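You operate a simulated robot arm through the tools that you are given. There is no shell and no other tool.

You run a simulated robot arm. Do the job below in one go: nothing can be reset, and whatever is moved stays where it is left.

Task
Put one of the drilled blocks from the right granite on the white job card there. Then take the grooved cylinder on the right granite and put it away on the top of the grey bench. Then fetch the silver plate from the right granite and set it on the paper pack there. Then press the go key three times. Then put the ring from the top of the grey bench on the granite behind the row fixture. Then put the red cup on the top of the granite plate. Then open the scanner lid. Keep to this order. Set down upright: red cup.

Only the result counts: the job must be done as asked and must still hold three seconds after the hand-in. Knocking over, shifting, dropping, spilling or breaking anything else fails it. A push-on lid holds only when it is set on centred and level and pressed home; a screw cap is set on level and turned clockwise until tight.

Robot
A 6-joint arm with a two-finger gripper on a trunk, on a base that moves. Base frame: it is fixed to the floor where the robot stands at the start and does not move with it; the origin is under the middle of the robot, x ahead of it, y to its left, z up. Lengths are in m, angles in degrees, forces in N, time in s.
It reaches about 1.038 m from its shoulder. Its first joint turns from -166.0 to 166.0 degrees. Places, roughly: drilled block [-0.75, 2.5, 0.75]; go key [-1.2, 3.9, 1]; granite behind the row fixture [3.2, 1.6, 0.7]; grooved cylinder (3x3x3 cm) [-0.7, 1.9, 0.7]; job card [-0.5, 2.25, 0.75]; paper pack [-0.75, 1.5, 0.75]; red cup [3, 5.25, 0.75]; ring [3, 5.25, 0.75]; scanner lid [-1.6, 3.6, 1.1]; silver plate [-0.75, 1.75, 0.75]; top of the granite plate (34x19 cm) [1.84, 5.04, 0.9]; top of the grey bench [2.5, 5.1, 0.8]. Payload 1.71 kg.
The TCP is the grasp point between the finger pads, 0.02 m short of the fingertips. In the tool frame z runs along the fingers and y along their closing line. The gripper opens to 0.096 m; its body begins 0.113 m behind the TCP.
Orientation is that of the tool frame in the base frame, as [roll, pitch, yaw] about the fixed x, y, z axes, in that order (R = Rz(yaw) Ry(pitch) Rx(roll)). With the fingers straight down and closing along the base's y, the tool's x points along the base's -x, its y along +y and its z along -z.

Tools
- The arm moves only by the tool drive_tool. Its argument "rows" is one flat list of numbers, 7 for each row, row after row: the shift along the tool's x, y, z in m, then the turn, a rotation vector about the tool's x, y, z in degrees, then the gripper command, from -1 (shut) to 1 (fully open), values between in proportion. In form: [dx, dy, dz, rx, ry, rz, claw, dx, dy, dz, rx, ry, rz, claw, ...]. A call has 1 to 20 rows; each row shifts and turns the commanded pose from where the row before left it, along the tool's axes as they then stand. A row lasts 0.2 s, in which the tool goes at most 0.05 m and 8.6 degrees; a call with a longer step from one row to the next is refused whole, and so is a gripper value outside its range. Where a pose cannot be reached the arm comes as near as it can. A force on the tool above 40 N (or 10 N above the force at the start of the call, whichever is more), or a blocked arm, ends the call early, and 0.2 s more pass. The fingers move at their own pace (about 0.045 m/s each) and stop on an object; they squeeze with about 33 N. The grip force told is the motor's: it shows also when the fingers shut on nothing. Time passes only in rows, and 0.2 s behind the last, so rows that do not move let the fingers close. It gives the time, the measured TCP pose, the force on the tool (base axes), the opening and the grip force at its end, in the units of the frame above (readings bear some noise), with the torque about the TCP (base axes, N m) and any sound that the robot's microphone picked up.
- Cameras (640 x 400 px; columns grow to the right, rows downward): "scene" is now at [0.0814, 0.2069, 1.5064]; the picture's right is [-0.02, -1.00, 0.00], its down [-0.62, 0.01, -0.78] and it looks along [0.78, -0.02, -0.62] (base axes); focal length 291 px, centre (320, 200). "wrist" rides on the gripper at [0.066, 0.014, -0.145] in the tool frame; the picture's right is [-0.21, 0.98, 0.00], its down [-0.88, -0.18, -0.45] and it looks along [-0.44, -0.09, 0.90] (tool axes); focal length 275 px, centre (320, 200). There is no depth. A picture from a camera that has moved, and an enlarged one, comes with that camera's place and axes in the base frame and with its lens.
- camera(camera): a new picture of that camera. It takes no simulated time.
- slide_trunk(by): moves the trunk up (or, below 0, down) by that many m; the arm and the scene camera ride with it, the base frame stays. It gives what a move gives, with no picture.
- roll_base(legs): drives the robot by 1 to 6 legs, each [ahead, turn to the left] in m and degrees, along the robot's own axes; the way and the turn of a leg run together, so that a leg with both is an arc; at most 1.5 m and 180 degrees a leg. The arm and the cameras ride along, it lands a little off, and it stops where it bumps. It gives what a move gives.
- turn_head(pan, tilt): turns the head with the scene camera to pan (to the left, within 143 degrees either way) and tilt (down, from -29 to 69), counted from straight ahead of the robot. It gives what a move gives.
- inspect(camera, box): a new picture of the part [left, top, right, bottom] of that camera's present view, enlarged. It takes no simulated time.
- hand_in(): hands the job in; it is judged then, once.

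Places have to be worked out from the pictures, the camera data and where the tool is seen. Open the gripper and draw the arm clear of the work before you hand the job in, unless the task says otherwise.

The tools are called after "Call:" as name(argument=value, ...) on one line, values as JSON. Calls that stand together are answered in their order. drive_tool: Moves the arm, as the interface text tells. Its arguments: {"type":"object","properties":{"rows":{"type":"array","items":{"type":"number"}}},"required":["rows"]} The other tools are called the same way: slide_trunk (by) moves the trunk up or down; roll_base (legs) drives the base; turn_head (pan, tilt) turns the head that bears the scene camera; camera (camera) takes a picture; inspect (camera, box) takes an enlarged picture of a part of a camera's view; hand_in () hands the job in.

At the start:

```text
time: 0.0
eef_pos: [0.594, 0.0804, 0.9394]
ee_rot: [-179.9, -0.1, 179.9]
force: [0.1, 0.5, -0.7]
wrist_torque: [-0.01, -0.01, 0.0]
opening: 0.0958
grip_force: 0.1
trunk travel left (down, up): [-0.1, 0.29]
robot x, y, heading: [-0.0016, -0.0034, 0.0]
head pan, tilt (commanded): [-1.4, 37.5]
```

scene: 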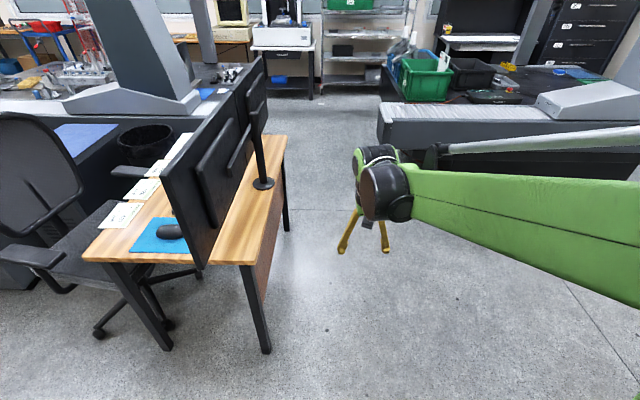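
wrist: 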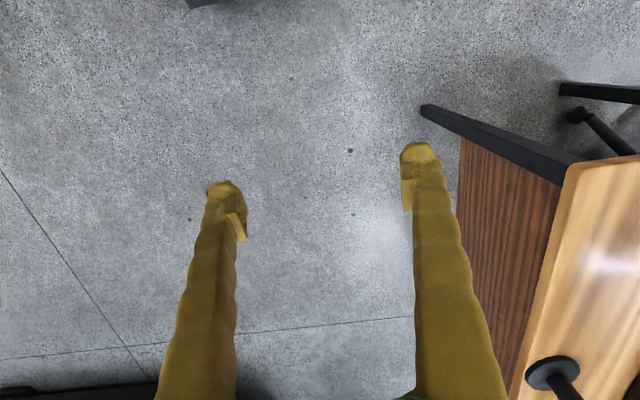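

I'll first look around to map the room: pan the head left to see the area around the "right granite" (about [-0.7, 2, 0.75]).

Call:
turn_head(pan=100, tilt=20)

Call:
camera(camera="scene")

```text
time: 1.8
eef_pos: [0.5819, 0.0798, 0.9466]
ee_rot: [180.0, 0.9, 179.9]
force: [-0.7, 0.0, -0.7]
wrist_torque: [-0.01, -0.02, -0.01]
opening: 0.0962
grip_force: 0.0
trunk travel left (down, up): [-0.1, 0.29]
robot x, y, heading: [-0.0024, -0.0021, 0.1]
head pan, tilt (commanded): [100.0, 20.0]
```

```text
taken
camera scene: at [-0.0209, 0.3008, 1.5356], right [0.98, 0.17, -0.02], down [0.04, -0.34, -0.94], along [-0.17, 0.93, -0.34], focal length 291 px, centre (320, 200)
```

scene: 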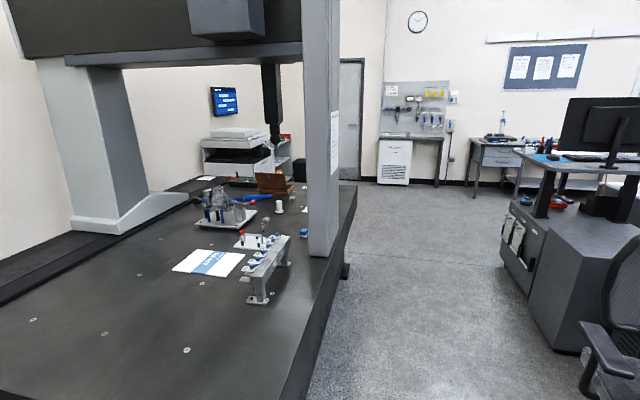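

The right granite (a CMM table) is to the left. Let me zoom in and look in other directions.

Call:
inspect(camera="scene", box=[150, 120, 350, 320])

Call:
inspect(camera="scene", box=[340, 60, 640, 250])

Call:
turn_head(pan=50, tilt=15)

Call:
camera(camera="scene")

Call:
turn_head(pan=0, tilt=15)

Call:
camera(camera="scene")

Call:
turn_head(pan=-70, tilt=20)

Call:
camera(camera="scene")

Call:
turn_head(pan=140, tilt=25)

Call:
camera(camera="scene")

```text
2.00 times, centred on (250, 220) of scene
camera zoom: at [-0.0209, 0.3008, 1.5356], right [0.98, 0.17, -0.02], down [0.04, -0.34, -0.94], along [-0.17, 0.93, -0.34], focal length 583 px, centre (460, 160)
```

zoom: 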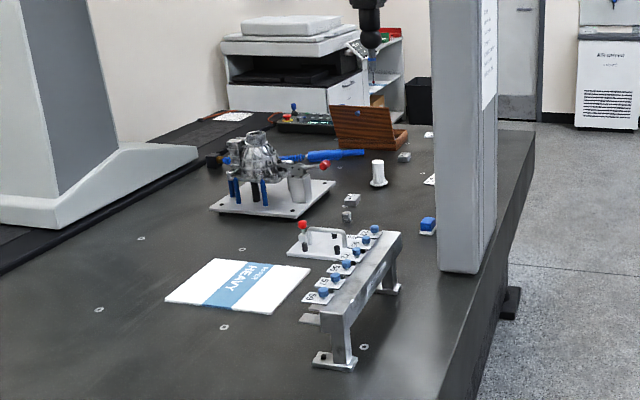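

```text
2.11 times, centred on (490, 155) of scene
camera zoom: at [-0.0209, 0.3008, 1.5356], right [0.98, 0.17, -0.02], down [0.04, -0.34, -0.94], along [-0.17, 0.93, -0.34], focal length 613 px, centre (-38, 295)
```

zoom: 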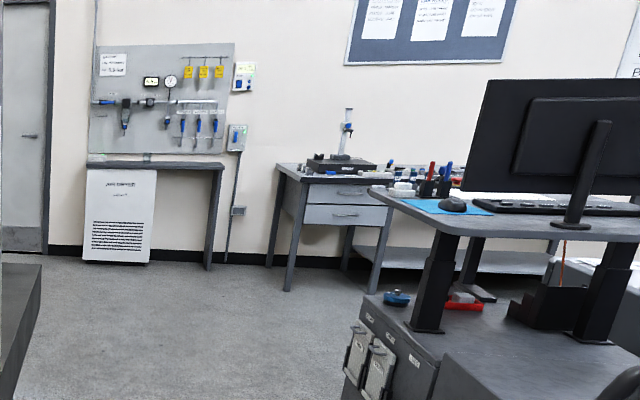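

```text
time: 3.0
eef_pos: [0.5809, 0.0792, 0.947]
ee_rot: [180.0, 0.7, 179.9]
force: [-0.7, 0.1, 0.2]
wrist_torque: [0.04, 0.03, 0.0]
opening: 0.0959
grip_force: 0.1
trunk travel left (down, up): [-0.1, 0.29]
robot x, y, heading: [-0.0017, -0.0036, 0.1]
head pan, tilt (commanded): [50.0, 15.0]
```

```text
taken
camera scene: at [0.0553, 0.2806, 1.5426], right [0.77, -0.64, -0.01], down [-0.18, -0.2, -0.96], along [0.62, 0.74, -0.27], focal length 291 px, centre (320, 200)
```

scene: 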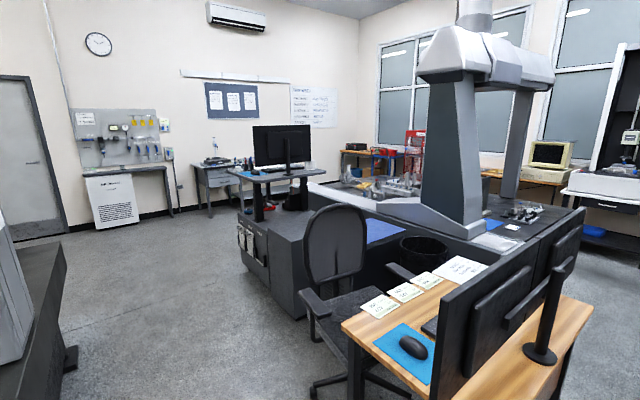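

```text
time: 4.1
eef_pos: [0.5805, 0.0797, 0.948]
ee_rot: [179.9, 0.8, 180.0]
force: [0.2, -0.3, 0.5]
wrist_torque: [-0.02, -0.01, -0.01]
opening: 0.096
grip_force: 0.0
trunk travel left (down, up): [-0.1, 0.29]
robot x, y, heading: [0.004, -0.0019, 0.0]
head pan, tilt (commanded): [0.0, 15.0]
```

```text
taken
camera scene: at [0.0887, 0.2091, 1.5421], right [0.0, -1.0, 0.0], down [-0.27, 0.0, -0.96], along [0.96, 0.0, -0.27], focal length 291 px, centre (320, 200)
```

scene: 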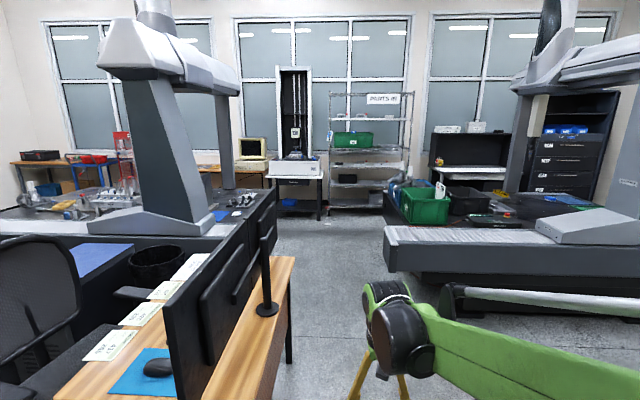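

```text
time: 5.5
eef_pos: [0.5798, 0.0793, 0.9468]
ee_rot: [180.0, 0.8, -180.0]
force: [-0.4, 0.9, -0.5]
wrist_torque: [-0.03, 0.0, 0.02]
opening: 0.0961
grip_force: 0.1
trunk travel left (down, up): [-0.1, 0.29]
robot x, y, heading: [0.0024, -0.0021, 0.1]
head pan, tilt (commanded): [-70.0, 20.0]
```

```text
taken
camera scene: at [0.0271, 0.1215, 1.5349], right [-0.94, -0.34, 0.01], down [-0.13, 0.32, -0.94], along [0.32, -0.88, -0.35], focal length 291 px, centre (320, 200)
```

scene: 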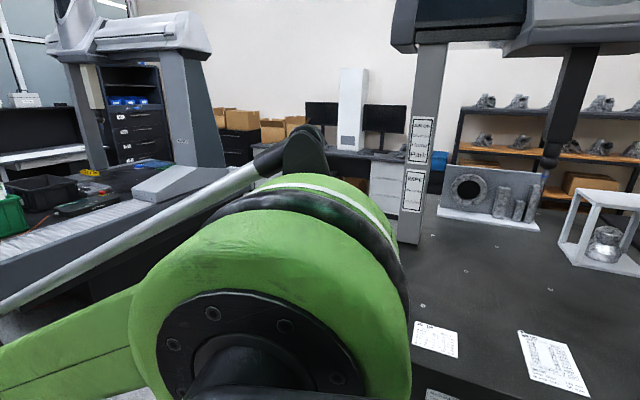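

```text
time: 8.6
eef_pos: [0.5803, 0.0796, 0.9464]
ee_rot: [179.9, 0.8, -180.0]
force: [0.5, -0.3, -0.6]
wrist_torque: [0.01, -0.01, 0.0]
opening: 0.0957
grip_force: 0.0
trunk travel left (down, up): [-0.1, 0.29]
robot x, y, heading: [0.0015, -0.0041, -0.0]
head pan, tilt (commanded): [140.0, 25.0]
```

```text
taken
camera scene: at [-0.0755, 0.2683, 1.5284], right [0.64, 0.77, -0.01], down [0.31, -0.27, -0.91], along [-0.7, 0.58, -0.41], focal length 291 px, centre (320, 200)
```

scene: 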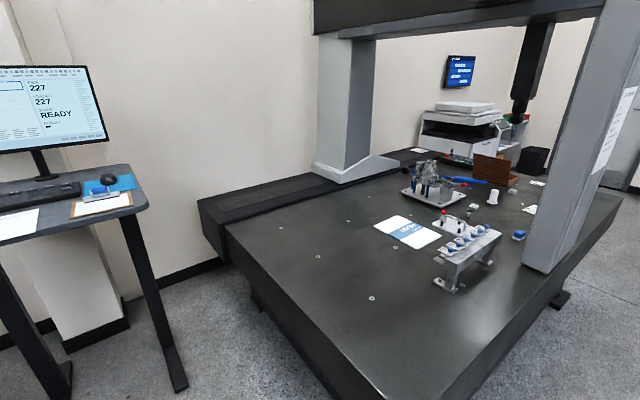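

The robot is in an aisle with the right granite (x<-0.2, y 0.75–3.05, top ≈0.7) to its left. I'll turn left 90° in place (clear of desk and monitor by >0.2 m) and look at the table.

Call:
roll_base(legs=[[0, 90]])

Call:
turn_head(pan=30, tilt=25)

Call:
camera(camera="scene")

```text
time: 14.9
eef_pos: [-0.0894, 0.5773, 0.9471]
ee_rot: [180.0, 0.9, -89.2]
force: [0.0, -0.3, 0.0]
wrist_torque: [-0.01, 0.0, 0.0]
opening: 0.0962
grip_force: 0.0
trunk travel left (down, up): [-0.1, 0.29]
robot x, y, heading: [0.0018, -0.0044, 90.8]
head pan, tilt (commanded): [140.0, 25.0]
```

```text
time: 16.8
eef_pos: [-0.0896, 0.5627, 0.9556]
ee_rot: [-180.0, 1.5, -89.3]
force: [0.0, 0.0, -0.7]
wrist_torque: [0.0, -0.01, -0.03]
opening: 0.0963
grip_force: 0.0
trunk travel left (down, up): [-0.1, 0.29]
robot x, y, heading: [0.0026, 0.0006, 90.5]
head pan, tilt (commanded): [30.0, 25.0]
```

```text
taken
camera scene: at [-0.2525, 0.0689, 1.5261], right [0.86, 0.51, -0.01], down [0.22, -0.38, -0.9], along [-0.46, 0.77, -0.43], focal length 291 px, centre (320, 200)
```

scene: 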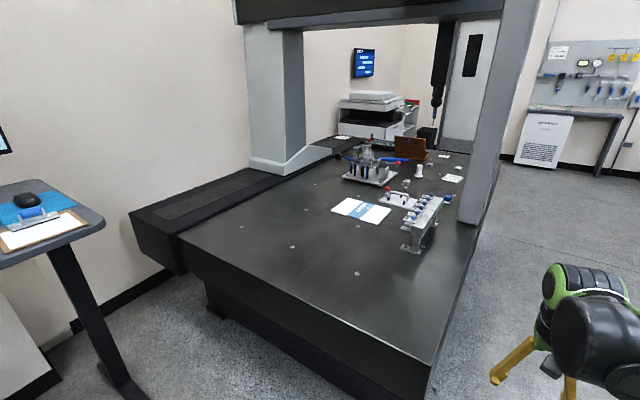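

The aisle is clear. I'll drive forward angled slightly away from the table to about (0.3, 1.15), heading back to 90°, then look at the objects.

Call:
roll_base(legs=[[0, -15], [1.2, 0], [0, 15]])

Call:
turn_head(pan=50, tilt=30)

Call:
camera(camera="scene")

```text
time: 27.7
eef_pos: [0.2556, 1.7419, 0.9555]
ee_rot: [180.0, 1.5, -91.2]
force: [-0.1, 0.2, -0.5]
wrist_torque: [-0.01, -0.02, -0.01]
opening: 0.0959
grip_force: 0.1
trunk travel left (down, up): [-0.1, 0.29]
robot x, y, heading: [0.3245, 1.1714, 88.6]
head pan, tilt (commanded): [30.0, 25.0]
```

```text
time: 28.5
eef_pos: [0.2557, 1.7296, 0.9614]
ee_rot: [180.0, 2.3, -91.3]
force: [0.1, 0.5, 0.3]
wrist_torque: [-0.11, -0.03, 0.0]
opening: 0.096
grip_force: 0.2
trunk travel left (down, up): [-0.1, 0.29]
robot x, y, heading: [0.3287, 1.1731, 88.9]
head pan, tilt (commanded): [50.0, 30.0]
```

```text
taken
camera scene: at [0.0509, 1.2333, 1.5184], right [0.66, 0.75, -0.01], down [0.38, -0.34, -0.86], along [-0.65, 0.56, -0.51], focal length 291 px, centre (320, 200)
```

scene: 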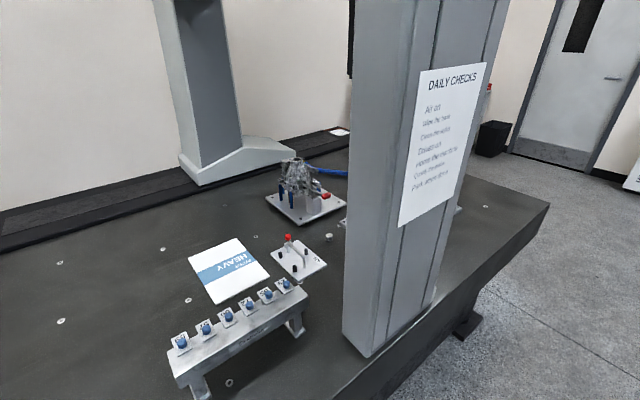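

Now a closer look at the ream, the plate and the fixture.

Call:
inspect(camera="scene", box=[150, 140, 390, 380])

Call:
inspect(camera="scene", box=[250, 210, 350, 290])

```text
1.67 times, centred on (270, 260) of scene
camera zoom: at [0.0509, 1.2333, 1.5184], right [0.66, 0.75, -0.01], down [0.38, -0.34, -0.86], along [-0.65, 0.56, -0.51], focal length 486 px, centre (403, 100)
```

zoom: 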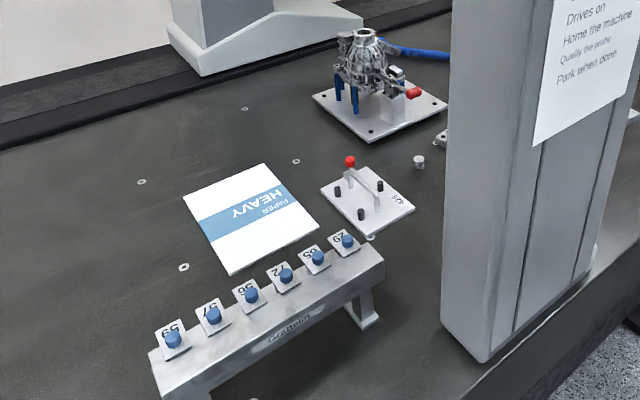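

```text
5.00 times, centred on (300, 250) of scene
camera zoom: at [0.0509, 1.2333, 1.5184], right [0.66, 0.75, -0.01], down [0.38, -0.34, -0.86], along [-0.65, 0.56, -0.51], focal length 1457 px, centre (420, -50)
```

zoom: 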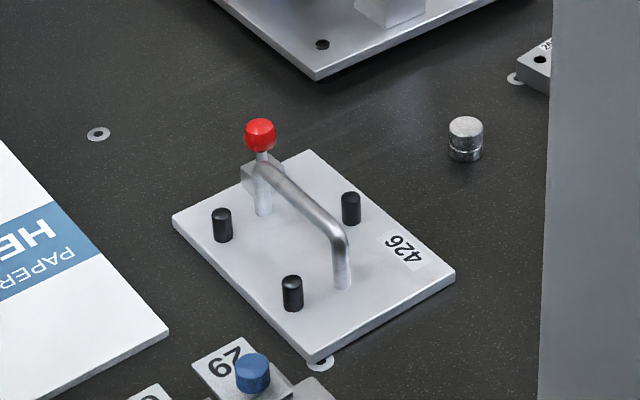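

I see the silver plate (426) with a handle at ≈(-0.68,1.745), ream at ≈(-0.83,1.515), and cylinder at ≈(-0.70,1.93). Next drive past the gantry column to see blocks and job card.

Call:
roll_base(legs=[[1.15, 0]])

Call:
turn_head(pan=85, tilt=35)

Call:
camera(camera="scene")

Call:
inspect(camera="scene", box=[160, 120, 480, 320])

```text
time: 36.4
eef_pos: [0.2613, 2.8694, 0.9632]
ee_rot: [180.0, 2.4, -90.3]
force: [0.4, -0.3, 0.7]
wrist_torque: [0.0, 0.03, 0.01]
opening: 0.0959
grip_force: 0.1
trunk travel left (down, up): [-0.1, 0.29]
robot x, y, heading: [0.3424, 2.3113, 89.8]
head pan, tilt (commanded): [50.0, 30.0]
```

```text
time: 37.4
eef_pos: [0.262, 2.8564, 0.97]
ee_rot: [180.0, 3.4, -90.3]
force: [-1.0, -0.7, 0.3]
wrist_torque: [0.11, 0.0, 0.01]
opening: 0.0964
grip_force: 0.1
trunk travel left (down, up): [-0.1, 0.29]
robot x, y, heading: [0.3428, 2.3164, 89.7]
head pan, tilt (commanded): [85.0, 35.0]
```

```text
taken
camera scene: at [0.0469, 2.3182, 1.5114], right [0.09, 1.0, -0.01], down [0.57, -0.07, -0.82], along [-0.82, 0.07, -0.57], focal length 291 px, centre (320, 200)
```

scene: 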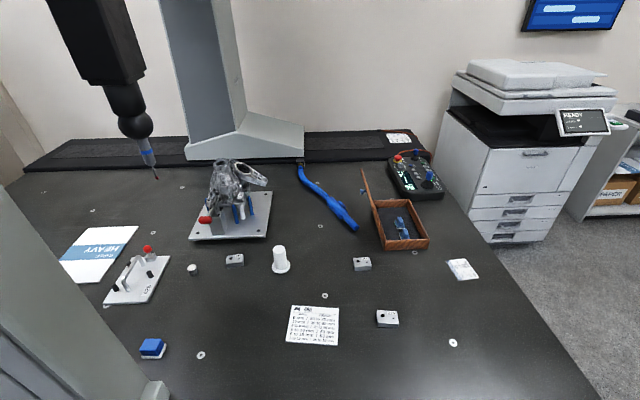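

```text
2.00 times, centred on (320, 220) of scene
camera zoom: at [0.0469, 2.3182, 1.5114], right [0.09, 1.0, -0.01], down [0.57, -0.07, -0.82], along [-0.82, 0.07, -0.57], focal length 583 px, centre (320, 160)
```

zoom: 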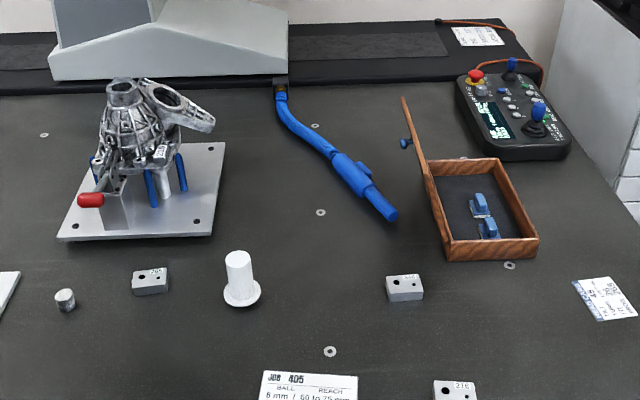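

The job card is at ≈(-0.46,2.33), with three drilled blocks; the nearest is at ≈(-0.45,2.556). I'll zoom for details, and look at my own arm to find the shoulder.

Call:
inspect(camera="scene", box=[270, 290, 420, 360])

Call:
inspect(camera="scene", box=[360, 60, 640, 240])

Call:
turn_head(pan=-60, tilt=60)

Call:
camera(camera="scene")

```text
4.27 times, centred on (345, 325) of scene
camera zoom: at [0.0469, 2.3182, 1.5114], right [0.09, 1.0, -0.01], down [0.57, -0.07, -0.82], along [-0.82, 0.07, -0.57], focal length 1243 px, centre (213, -333)
```

zoom: 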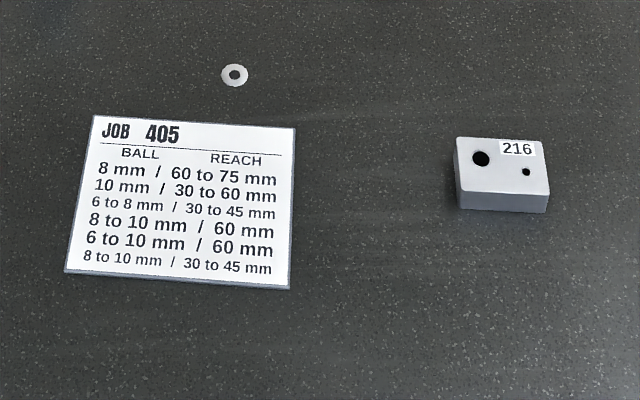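

```text
2.22 times, centred on (500, 150) of scene
camera zoom: at [0.0469, 2.3182, 1.5114], right [0.09, 1.0, -0.01], down [0.57, -0.07, -0.82], along [-0.82, 0.07, -0.57], focal length 647 px, centre (-80, 311)
```

zoom: 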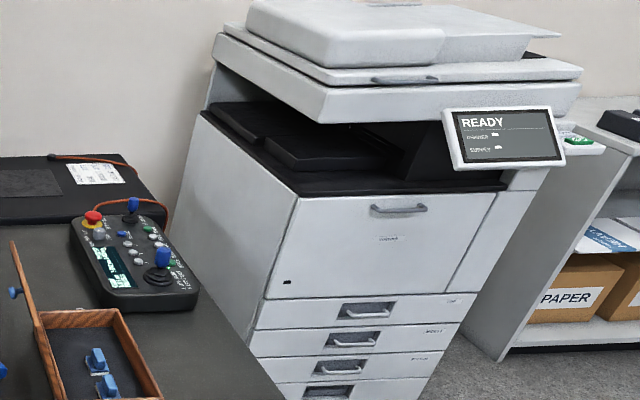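

```text
time: 39.7
eef_pos: [0.2615, 2.8538, 0.9705]
ee_rot: [180.0, 3.4, -90.3]
force: [-0.5, -0.2, 0.6]
wrist_torque: [0.04, -0.02, 0.0]
opening: 0.096
grip_force: 0.2
trunk travel left (down, up): [-0.1, 0.29]
robot x, y, heading: [0.3425, 2.3151, 89.5]
head pan, tilt (commanded): [-60.0, 60.0]
```

```text
taken
camera scene: at [0.1925, 2.3432, 1.4767], right [0.5, -0.87, 0.01], down [-0.75, -0.44, -0.49], along [0.43, 0.23, -0.87], focal length 291 px, centre (320, 200)
```

scene: 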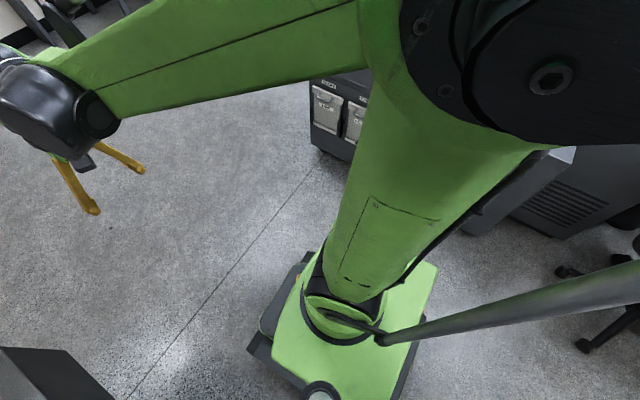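

The shoulder sits near the robot's centre and the camera mast is on the robot's left. I'll turn to face the table (heading 180) here, with the arm at z≈0.95 well above the small items.

Call:
roll_base(legs=[[0, 90]])

Call:
turn_head(pan=-10, tilt=40)

Call:
camera(camera="scene")

Call:
camera(camera="wrist")

```text
time: 46.0
eef_pos: [-0.1966, 2.237, 0.9705]
ee_rot: [180.0, 3.2, -0.7]
force: [0.2, -0.1, -0.6]
wrist_torque: [0.02, -0.02, 0.01]
opening: 0.0959
grip_force: 0.1
trunk travel left (down, up): [-0.1, 0.29]
robot x, y, heading: [0.3442, 2.3181, 179.2]
head pan, tilt (commanded): [-60.0, 60.0]
```

```text
time: 47.1
eef_pos: [-0.1828, 2.2362, 0.9775]
ee_rot: [179.9, 4.1, -0.7]
force: [-0.2, -0.9, 0.9]
wrist_torque: [-0.02, 0.04, 0.01]
opening: 0.0957
grip_force: 0.1
trunk travel left (down, up): [-0.1, 0.29]
robot x, y, heading: [0.343, 2.3189, 179.2]
head pan, tilt (commanded): [-10.0, 40.0]
```

```text
taken
camera scene: at [0.2662, 2.1248, 1.5027], right [0.19, 0.98, 0.0], down [0.64, -0.12, -0.76], along [-0.74, 0.14, -0.65], focal length 291 px, centre (320, 200)
```

scene: 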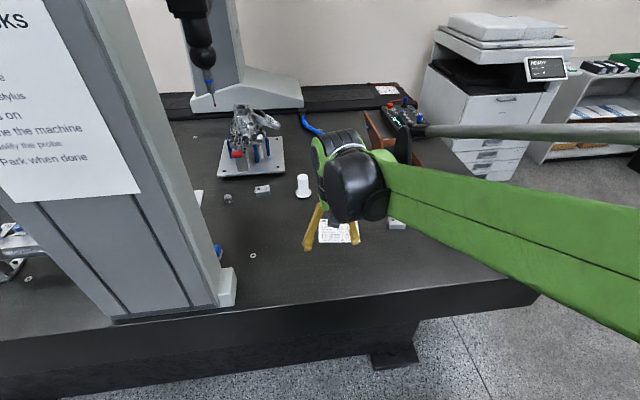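

```text
taken
camera wrist: at [-0.1075, 2.2219, 1.118], right [-0.22, -0.98, 0.02], down [-0.84, 0.2, 0.51], along [-0.5, 0.1, -0.86], focal length 275 px, centre (320, 200)
```

wrist: 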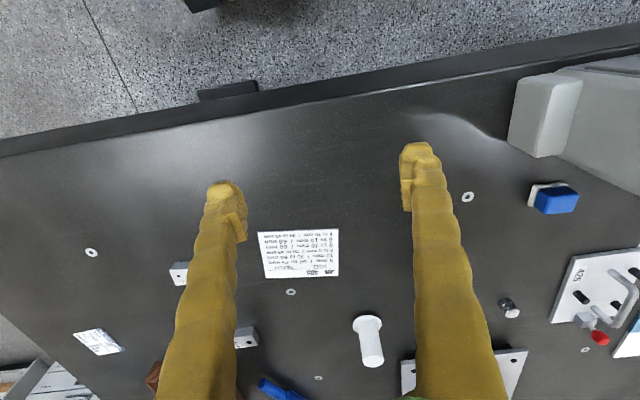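

The arm view is consistent; the table edge is at x≈-0.17. I'll creep 0.18 m forward so the arm reaches further over the table.

Call:
roll_base(legs=[[0.18, 0]])

Call:
drive_tool(rows=[0, 0, 0, 0, 0, 0, 1])

Call:
camera(camera="wrist")

Call:
camera(camera="scene")

```text
time: 49.0
eef_pos: [-0.3616, 2.239, 0.978]
ee_rot: [-179.9, 4.1, -0.6]
force: [0.6, 0.3, 0.3]
wrist_torque: [0.0, 0.02, 0.03]
opening: 0.0959
grip_force: 0.2
trunk travel left (down, up): [-0.1, 0.29]
robot x, y, heading: [0.162, 2.3211, 179.4]
head pan, tilt (commanded): [-10.0, 40.0]
```

```text
time: 49.4
eef_pos: [-0.3445, 2.2386, 0.9859]
ee_rot: [-179.9, 5.0, -0.4]
force: [-0.1, 0.4, 0.6]
wrist_torque: [-0.01, 0.04, -0.02]
opening: 0.0957
grip_force: 0.0
trunk travel left (down, up): [-0.1, 0.29]
robot x, y, heading: [0.1663, 2.3192, 179.4]
head pan, tilt (commanded): [-10.0, 40.0]
```

```text
taken
camera wrist: at [-0.2677, 2.2235, 1.1253], right [-0.22, -0.98, 0.02], down [-0.83, 0.19, 0.52], along [-0.51, 0.1, -0.85], focal length 275 px, centre (320, 200)
```

wrist: 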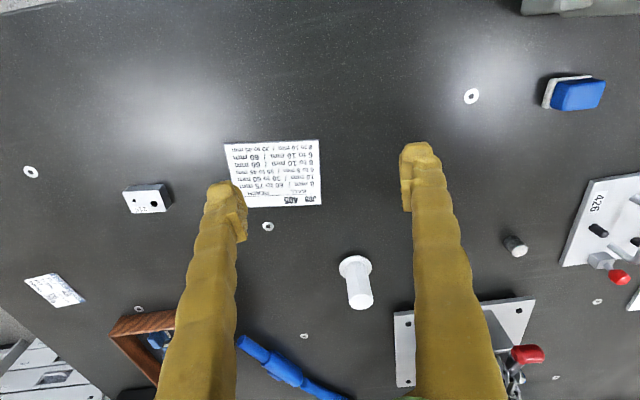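

```text
taken
camera scene: at [0.1019, 2.127, 1.5035], right [0.18, 0.98, 0.0], down [0.64, -0.12, -0.76], along [-0.75, 0.14, -0.65], focal length 291 px, centre (320, 200)
```

scene: 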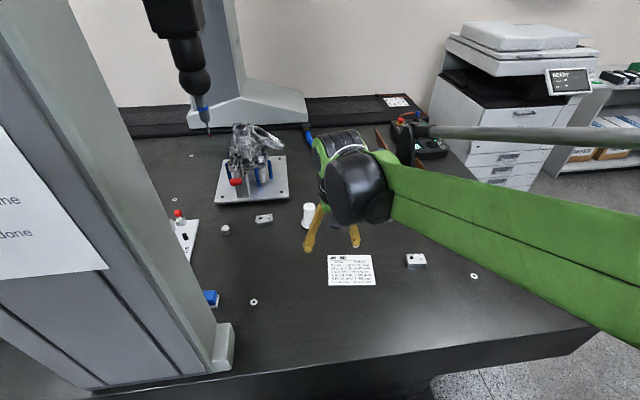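

Readings show a small drift after base moves (pitch ~5°). I'll test how a command row behaves: rotate +5° about tool y to level and move sideways +y toward the block area (tool y = −base y).

Call:
drive_tool(rows=[0, -0.03, 0, 0, 5, 0, 1, 0, -0.03, 0, 0, 0, 0, 1, 0, 0, 0, 0, 0, 0, 1])

Call:
drive_tool(rows=[0, 0, 0, 0, 0, 0, 1, 0, 0, 0, 0, 0, 0, 1])

```text
time: 50.2
eef_pos: [-0.348, 2.2961, 0.9846]
ee_rot: [-179.9, -0.1, -0.6]
force: [-0.2, 0.9, -0.9]
wrist_torque: [0.0, -0.07, 0.01]
opening: 0.0959
grip_force: 0.0
trunk travel left (down, up): [-0.1, 0.29]
robot x, y, heading: [0.1631, 2.3178, 179.6]
head pan, tilt (commanded): [-10.0, 40.0]
```

```text
time: 50.8
eef_pos: [-0.348, 2.2982, 0.9853]
ee_rot: [179.9, -0.1, -0.6]
force: [-0.8, -0.1, -0.1]
wrist_torque: [-0.01, -0.02, -0.01]
opening: 0.0959
grip_force: 0.1
trunk travel left (down, up): [-0.1, 0.29]
robot x, y, heading: [0.1659, 2.3208, 179.2]
head pan, tilt (commanded): [-10.0, 40.0]
```

The arm tracks well. I'll move to bare granite at ≈(-0.33,2.45), close the fingers, and descend to find the granite height by contact.

Call:
drive_tool(rows=[0.005, -0.038, 0.03, 0, 0, 0, -1, 0.005, -0.038, 0.03, 0, 0, 0, -1, 0.005, -0.038, 0.03, 0, 0, 0, -1, 0.005, -0.038, 0.03, 0, 0, 0, -1, 0, 0, 0.03, 0, 0, 0, -1, 0, 0, 0.03, 0, 0, 0, -1, 0, 0, 0.02, 0, 0, 0, -1, 0, 0, 0, 0, 0, 0, -1])

Call:
camera(camera="wrist")

```text
time: 52.6
eef_pos: [-0.3235, 2.4491, 0.7827]
ee_rot: [180.0, 0.0, -0.5]
force: [-0.3, -0.3, 0.3]
wrist_torque: [0.01, -0.04, 0.0]
opening: 0.0
grip_force: 29.1
trunk travel left (down, up): [-0.1, 0.29]
robot x, y, heading: [0.1636, 2.3201, 179.2]
head pan, tilt (commanded): [-10.0, 40.0]
```

```text
taken
camera wrist: at [-0.2588, 2.4347, 0.929], right [-0.22, -0.98, 0.0], down [-0.88, 0.19, 0.44], along [-0.43, 0.1, -0.9], focal length 275 px, centre (320, 200)
```

wrist: 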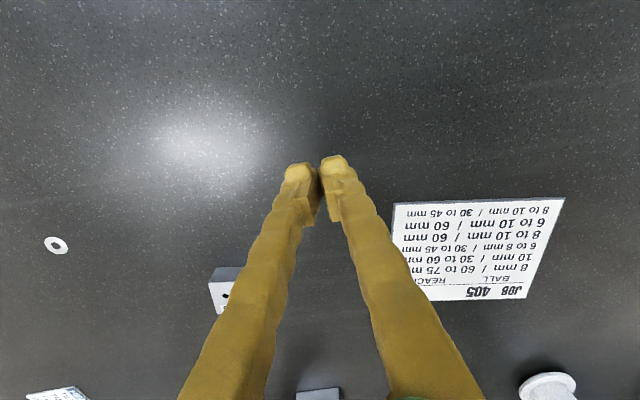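

Fingers closed over bare granite. Now descend in small steps to feel the surface.

Call:
drive_tool(rows=[0, 0, 0.02, 0, 0, 0, -1, 0, 0, 0.01, 0, 0, 0, -1, 0, 0, 0.005, 0, 0, 0, -1, 0, 0, 0.004, 0, 0, 0, -1, 0, 0, 0.004, 0, 0, 0, -1, 0, 0, 0.004, 0, 0, 0, -1, 0, 0, 0.004, 0, 0, 0, -1, 0, 0, 0.004, 0, 0, 0, -1, 0, 0, 0.004, 0, 0, 0, -1, 0, 0, 0.004, 0, 0, 0, -1, 0, 0, 0.004, 0, 0, 0, -1])

```text
time: 54.6
eef_pos: [-0.3123, 2.4494, 0.7361]
ee_rot: [180.0, 1.0, -0.7]
force: [0.9, 0.3, 0.3]
wrist_torque: [0.03, 0.09, 0.02]
opening: 0.0
grip_force: 29.5
trunk travel left (down, up): [-0.1, 0.29]
robot x, y, heading: [0.1663, 2.321, 179.3]
head pan, tilt (commanded): [-10.0, 40.0]
stopped in row 9: the force on the tool passed its limit at 55 N (the readings are from after the stop); the commanded pose is now the measured one
```

Contact occurred at TCP z≈0.725, so the granite top is ≈0.705. Now rise, open, move above the nearest drilled block (≈(-0.455,2.559)) and align yaw ≈ -9°.

Call:
drive_tool(rows=[0, 0, -0.045, 0, 1, 0, 1, 0, 0, -0.045, 0, 0, 0, 1, -0.0359, -0.0275, 0, 0, 0, 0, 1, -0.0359, -0.0275, 0, 0, 0, 0, 1, -0.0359, -0.0275, 0, 0, 0, 0, 1, -0.0359, -0.0275, 0, 0, 0, 0, 1, 0, 0, 0, 0, 0, 4, 1, 0, 0, 0, 0, 0, 4.3, 1, 0, 0, 0, 0, 0, 0, 1])

Call:
camera(camera="wrist")

Call:
camera(camera="scene")

```text
time: 56.6
eef_pos: [-0.4583, 2.5612, 0.8237]
ee_rot: [-180.0, -0.2, -8.9]
force: [0.2, 0.0, 0.1]
wrist_torque: [0.02, 0.01, -0.01]
opening: 0.0959
grip_force: 0.1
trunk travel left (down, up): [-0.1, 0.29]
robot x, y, heading: [0.1643, 2.3153, 179.3]
head pan, tilt (commanded): [-10.0, 40.0]
```

```text
taken
camera wrist: at [-0.3969, 2.5376, 0.9696], right [-0.36, -0.93, 0.0], down [-0.84, 0.32, 0.44], along [-0.41, 0.16, -0.9], focal length 275 px, centre (320, 200)
```

wrist: 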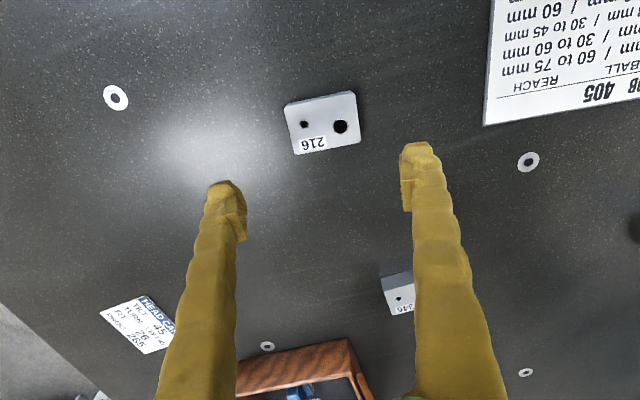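

```text
taken
camera scene: at [0.0866, 2.127, 1.5027], right [0.18, 0.98, 0.0], down [0.64, -0.12, -0.76], along [-0.74, 0.14, -0.65], focal length 291 px, centre (320, 200)
```

scene: 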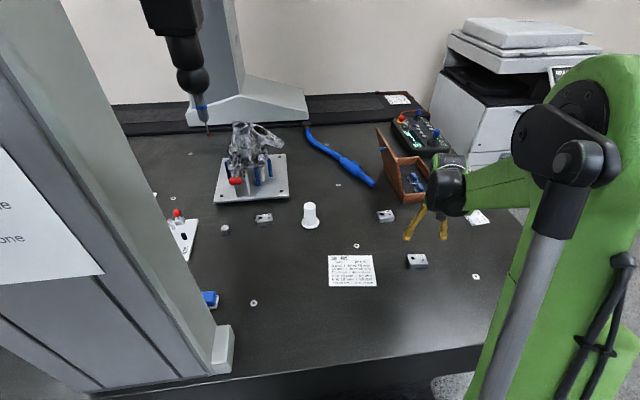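

The wrist view puts the block centre at ≈(-0.440,2.552), yaw ≈ -11.5°. Adjust by (+0.017,-0.009) and 2.5° more, then lower to TCP z≈0.731 around the block.

Call:
drive_tool(rows=[0, 0, 0, 0, 0, 2.5, 1, 0.0184, 0.0055, 0, 0, 0, 0, 1, 0, 0, 0.03, 0, 0, 0, 1, 0, 0, 0.03, 0, 0, 0, 1, 0, 0, 0.02, 0, 0, 0, 1, 0, 0, 0.012, 0, 0, 0, 1, 0, 0, 0, 0, 0, 0, 1])

Call:
camera(camera="wrist")

```text
time: 58.2
eef_pos: [-0.4408, 2.5526, 0.7329]
ee_rot: [-179.9, -0.2, -11.4]
force: [-0.4, 0.0, -0.5]
wrist_torque: [0.01, 0.02, 0.0]
opening: 0.0961
grip_force: 0.0
trunk travel left (down, up): [-0.1, 0.29]
robot x, y, heading: [0.1658, 2.3185, 179.5]
head pan, tilt (commanded): [-10.0, 40.0]
```

```text
taken
camera wrist: at [-0.3804, 2.5249, 0.8779], right [-0.4, -0.92, 0.0], down [-0.82, 0.35, 0.44], along [-0.41, 0.18, -0.9], focal length 275 px, centre (320, 200)
```

wrist: 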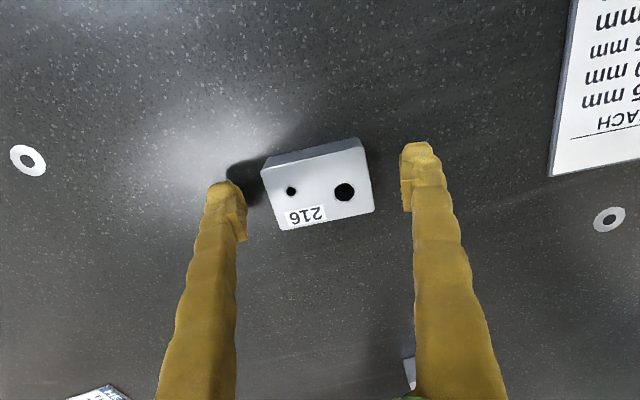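

Block is centred between the fingers and aligned. Close the gripper.

Call:
drive_tool(rows=[0, 0, 0, 0, 0, 0, -1, 0, 0, 0, 0, 0, 0, -1, 0, 0, 0, 0, 0, 0, -1, 0, 0, 0, 0, 0, 0, -1, 0, 0, 0, 0, 0, 0, -1])

```text
time: 59.4
eef_pos: [-0.4407, 2.5502, 0.733]
ee_rot: [-179.9, -0.2, -11.3]
force: [-0.6, -0.6, 0.7]
wrist_torque: [0.01, 0.01, 0.06]
opening: 0.0594
grip_force: 32.8
trunk travel left (down, up): [-0.1, 0.29]
robot x, y, heading: [0.1635, 2.3182, 179.6]
head pan, tilt (commanded): [-10.0, 40.0]
```

Gripped at 59 mm. Lift 6 cm and carry to above the job card centre (≈(-0.453,2.334)).

Call:
drive_tool(rows=[0, 0, -0.03, 0, 0, 0, -1, 0, 0, -0.03, 0, 0, 0, -1, 0.0062, 0.043, 0, 0, 0, 0, -1, 0.0062, 0.043, 0, 0, 0, 0, -1, 0.0062, 0.043, 0, 0, 0, 0, -1, 0.0062, 0.043, 0, 0, 0, 0, -1, 0.0062, 0.043, 0, 0, 0, 0, -1, 0, 0, 0, 0, 0, 0, -1])

Call:
camera(camera="wrist")

Call:
camera(camera="scene")

```text
time: 61.2
eef_pos: [-0.4505, 2.3354, 0.7913]
ee_rot: [-179.9, -0.2, -11.4]
force: [0.6, 0.9, -1.8]
wrist_torque: [0.0, 0.03, 0.03]
opening: 0.0589
grip_force: 33.1
trunk travel left (down, up): [-0.1, 0.29]
robot x, y, heading: [0.1673, 2.3219, 179.4]
head pan, tilt (commanded): [-10.0, 40.0]
```

```text
taken
camera wrist: at [-0.3896, 2.3086, 0.9378], right [-0.4, -0.92, 0.0], down [-0.82, 0.35, 0.44], along [-0.41, 0.18, -0.9], focal length 275 px, centre (320, 200)
```

wrist: 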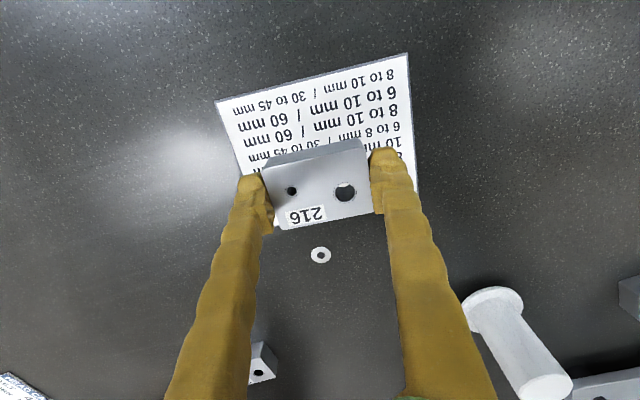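

```text
taken
camera scene: at [0.0864, 2.1269, 1.5027], right [0.18, 0.98, 0.0], down [0.64, -0.12, -0.76], along [-0.74, 0.14, -0.65], focal length 291 px, centre (320, 200)
```

scene: 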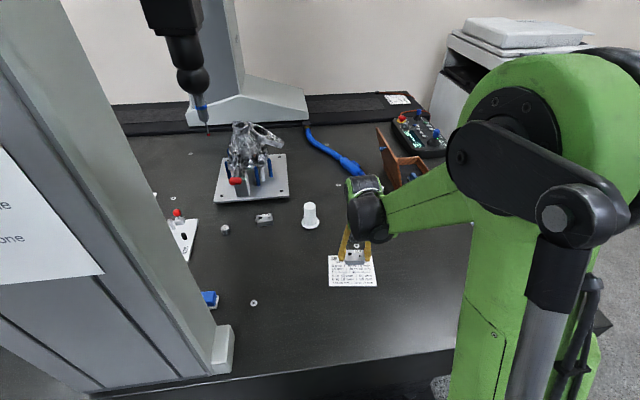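

Block is centred over the card. Lower gently until contact.

Call:
drive_tool(rows=[-0.005, 0, 0.03, 0, 0, 0, -1, 0, 0, 0.014, 0, 0, 0, -1, 0, 0, 0.005, 0, 0, 0, -1, 0, 0, 0, 0, 0, 0, -1])

Call:
drive_tool(rows=[0, 0, 0.002, 0, 0, 0, -1, 0, 0, 0, 0, 0, 0, -1])

Call:
drive_tool(rows=[0, 0, 0.002, 0, 0, 0, -1, 0, 0, 0, 0, 0, 0, -1])

```text
time: 62.2
eef_pos: [-0.4543, 2.3367, 0.7438]
ee_rot: [-180.0, -0.2, -11.4]
force: [-0.1, -0.2, -0.6]
wrist_torque: [0.02, 0.0, -0.01]
opening: 0.0591
grip_force: 33.1
trunk travel left (down, up): [-0.1, 0.29]
robot x, y, heading: [0.1701, 2.3179, 179.6]
head pan, tilt (commanded): [-10.0, 40.0]
```

```text
time: 62.8
eef_pos: [-0.4556, 2.3376, 0.7411]
ee_rot: [180.0, -0.2, -11.4]
force: [0.6, 0.2, -1.0]
wrist_torque: [-0.02, -0.03, 0.03]
opening: 0.059
grip_force: 32.4
trunk travel left (down, up): [-0.1, 0.29]
robot x, y, heading: [0.1646, 2.3234, 179.3]
head pan, tilt (commanded): [-10.0, 40.0]
```

```text
time: 63.4
eef_pos: [-0.4555, 2.337, 0.738]
ee_rot: [-179.9, -0.2, -11.4]
force: [-0.6, 0.3, -1.4]
wrist_torque: [-0.02, 0.02, 0.0]
opening: 0.059
grip_force: 33.0
trunk travel left (down, up): [-0.1, 0.29]
robot x, y, heading: [0.1638, 2.3193, 179.6]
head pan, tilt (commanded): [-10.0, 40.0]
```

Call:
drive_tool(rows=[0, 0, 0.0015, 0, 0, 0, -1, 0, 0, 0, 0, 0, 0, -1])

Call:
drive_tool(rows=[0, 0, 0.0015, 0, 0, 0, -1, 0, 0, 0, 0, 0, 0, -1])

```text
time: 64.0
eef_pos: [-0.4558, 2.3378, 0.7365]
ee_rot: [180.0, -0.2, -11.4]
force: [0.9, 0.2, -0.7]
wrist_torque: [0.0, 0.01, -0.02]
opening: 0.0591
grip_force: 33.1
trunk travel left (down, up): [-0.1, 0.29]
robot x, y, heading: [0.163, 2.3219, 179.3]
head pan, tilt (commanded): [-10.0, 40.0]
```

```text
time: 64.6
eef_pos: [-0.4564, 2.3371, 0.7349]
ee_rot: [180.0, -0.2, -11.4]
force: [-0.2, 2.7, 9.2]
wrist_torque: [0.07, -0.02, 0.04]
opening: 0.0592
grip_force: 33.0
trunk travel left (down, up): [-0.1, 0.29]
robot x, y, heading: [0.1667, 2.3202, 179.5]
head pan, tilt (commanded): [-10.0, 40.0]
```

Contact felt (9 N up). Open the gripper and rise.

Call:
drive_tool(rows=[0, 0, 0, 0, 0, 0, 1, 0, 0, 0, 0, 0, 0, 1, 0, 0, 0, 0, 0, 0, 1, 0, 0, 0, 0, 0, 0, 1, 0, 0, -0.03, 0, 0, 0, 1, 0, 0, -0.04, 0, 0, 0, 1, 0, 0, -0.05, 0, 0, 0, 1, 0, 0, 0, 0, 0, 0, 1])

Call:
camera(camera="wrist")

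Call:
camera(camera="scene")

```text
time: 66.4
eef_pos: [-0.4585, 2.3364, 0.8528]
ee_rot: [179.9, -0.3, -11.3]
force: [0.1, 0.3, 0.0]
wrist_torque: [0.01, 0.02, -0.03]
opening: 0.096
grip_force: 0.1
trunk travel left (down, up): [-0.1, 0.29]
robot x, y, heading: [0.1641, 2.3193, 179.5]
head pan, tilt (commanded): [-10.0, 40.0]
```

```text
taken
camera wrist: at [-0.3982, 2.3101, 0.998], right [-0.4, -0.92, 0.0], down [-0.82, 0.35, 0.44], along [-0.41, 0.18, -0.9], focal length 275 px, centre (320, 200)
```

wrist: 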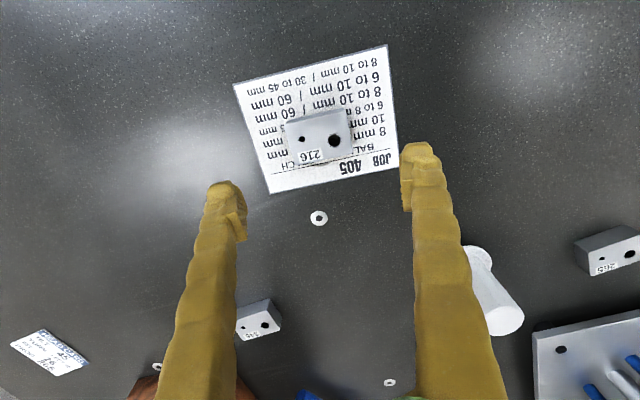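

```text
taken
camera scene: at [0.0869, 2.1269, 1.5027], right [0.18, 0.98, 0.0], down [0.64, -0.12, -0.76], along [-0.74, 0.14, -0.65], focal length 291 px, centre (320, 200)
```

scene: 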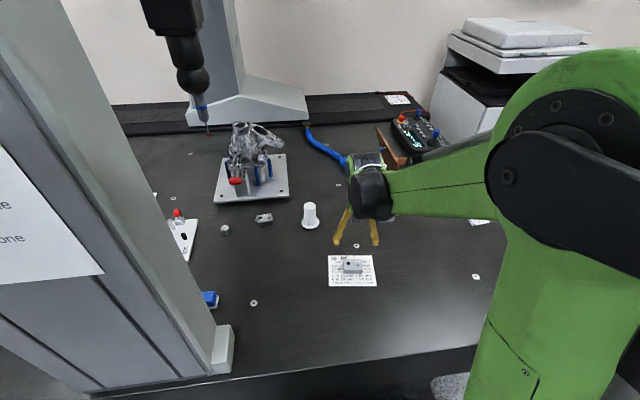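

Block 216 rests centred on the card. Next the grooved cylinder at ≈(-0.70,1.93); raise and swing over it at z≈0.9, forearm staying clear of the column.

Call:
drive_tool(rows=[0, 0, -0.045, 0, 0, 0, 1, -0.0158, 0.0446, 0, 0, 0, 0, 0.4, -0.0158, 0.0446, 0, 0, 0, 0, 0.4, -0.0158, 0.0446, 0, 0, 0, 0, 0.4, -0.0158, 0.0446, 0, 0, 0, 0, 0.4, -0.0158, 0.0446, 0, 0, 0, 0, 0.4, 0, 0, 0, 0, 0, 0, 0.4])

Call:
camera(camera="wrist")

Call:
camera(camera="scene")

```text
time: 68.0
eef_pos: [-0.5821, 2.1356, 0.9016]
ee_rot: [-179.9, -0.1, -11.4]
force: [-0.7, -0.6, 0.4]
wrist_torque: [0.02, -0.03, -0.02]
opening: 0.0672
grip_force: 0.0
trunk travel left (down, up): [-0.1, 0.29]
robot x, y, heading: [0.1652, 2.3206, 179.2]
head pan, tilt (commanded): [-10.0, 40.0]
```

```text
taken
camera wrist: at [-0.5219, 2.1089, 1.0474], right [-0.4, -0.92, 0.0], down [-0.82, 0.35, 0.44], along [-0.41, 0.18, -0.9], focal length 275 px, centre (320, 200)
```

wrist: 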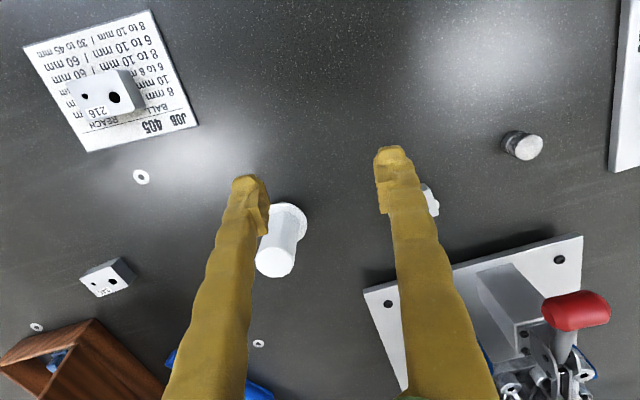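

```text
taken
camera scene: at [0.086, 2.1267, 1.5026], right [0.18, 0.98, 0.0], down [0.64, -0.12, -0.76], along [-0.74, 0.14, -0.65], focal length 291 px, centre (320, 200)
```

scene: 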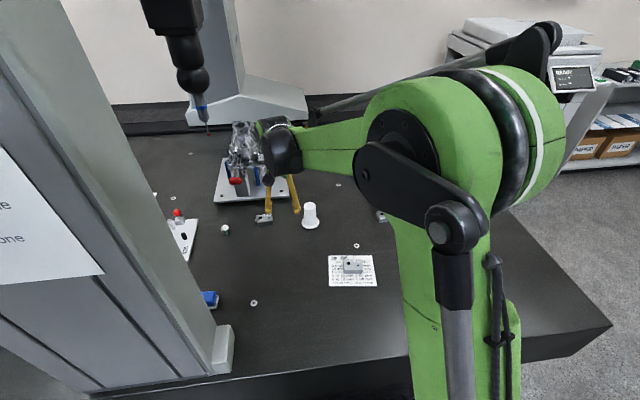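

Reach is fine. The cylinder is at ≈(-0.697,1.926). Continue over it.

Call:
drive_tool(rows=[-0.0143, 0.0456, 0, 0, 0, 0, 0.3, -0.0143, 0.0456, 0, 0, 0, 0, 0.3, -0.0143, 0.0456, 0, 0, 0, 0, 0.3, -0.0143, 0.0456, 0, 0, 0, 0, 0.3, -0.0143, 0.0456, 0, 0, 0, 0, 0.3, 0, 0, 0, 0, 0, 0, 0.3])

Call:
camera(camera="wrist")

Call:
camera(camera="scene")

```text
time: 69.6
eef_pos: [-0.7609, 1.9378, 0.8374]
ee_rot: [-179.3, -3.7, -12.2]
force: [38.7, -1.6, 14.4]
wrist_torque: [2.08, 0.95, -1.33]
opening: 0.0644
grip_force: 4.8
trunk travel left (down, up): [-0.1, 0.29]
robot x, y, heading: [0.1472, 2.3408, 171.2]
head pan, tilt (commanded): [-10.0, 40.0]
stopped in row 6: the arm was blocked; the commanded pose is now the measured one
```

```text
taken
camera wrist: at [-0.7108, 1.9115, 0.9871], right [-0.41, -0.91, -0.03], down [-0.85, 0.37, 0.39], along [-0.35, 0.18, -0.92], focal length 275 px, centre (320, 200)
```

wrist: 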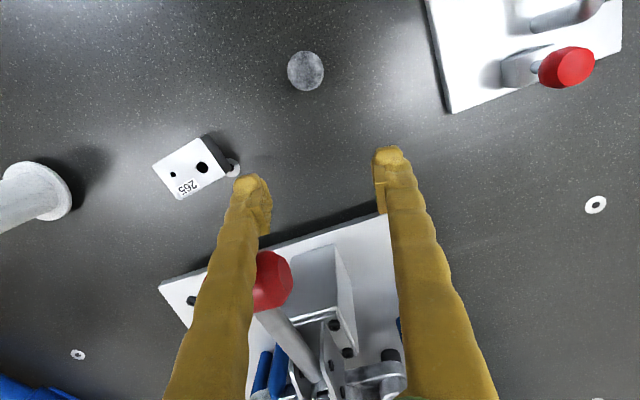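

```text
taken
camera scene: at [0.0139, 2.1606, 1.5041], right [0.32, 0.95, 0.01], down [0.64, -0.21, -0.74], along [-0.7, 0.25, -0.67], focal length 291 px, centre (320, 200)
```

scene: 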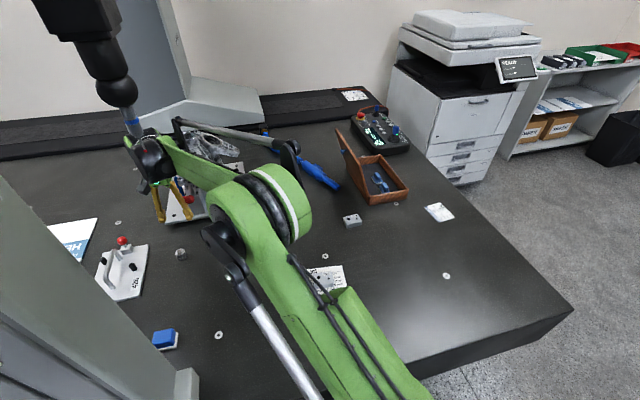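

Something blocked the arm: triangulating earlier views, the CMM probe tip hangs at ≈(-0.589,1.978,1.163), right in my wrist's path, and the clamp's red knob is at ≈(-0.79,1.98,0.87). The base was pushed to heading 171°. First check the present force state without moving, and look closely.

Call:
inspect(camera="scene", box=[60, 60, 320, 260])

Call:
inspect(camera="wrist", box=[150, 140, 450, 400])

```text
2.00 times, centred on (190, 160) of scene
camera zoom: at [0.0139, 2.1606, 1.5041], right [0.32, 0.95, 0.01], down [0.64, -0.21, -0.74], along [-0.7, 0.25, -0.67], focal length 583 px, centre (580, 280)
```

zoom: 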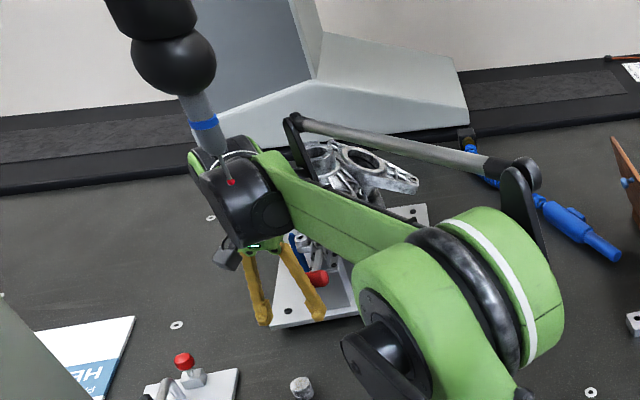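

```text
1.54 times, centred on (300, 270) of wrist
camera zoom: at [-0.7108, 1.9115, 0.9871], right [-0.41, -0.91, -0.03], down [-0.85, 0.37, 0.39], along [-0.35, 0.18, -0.92], focal length 424 px, centre (351, 92)
```

zoom: 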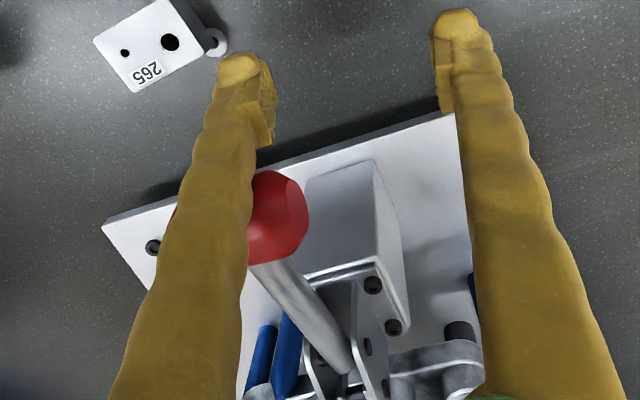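

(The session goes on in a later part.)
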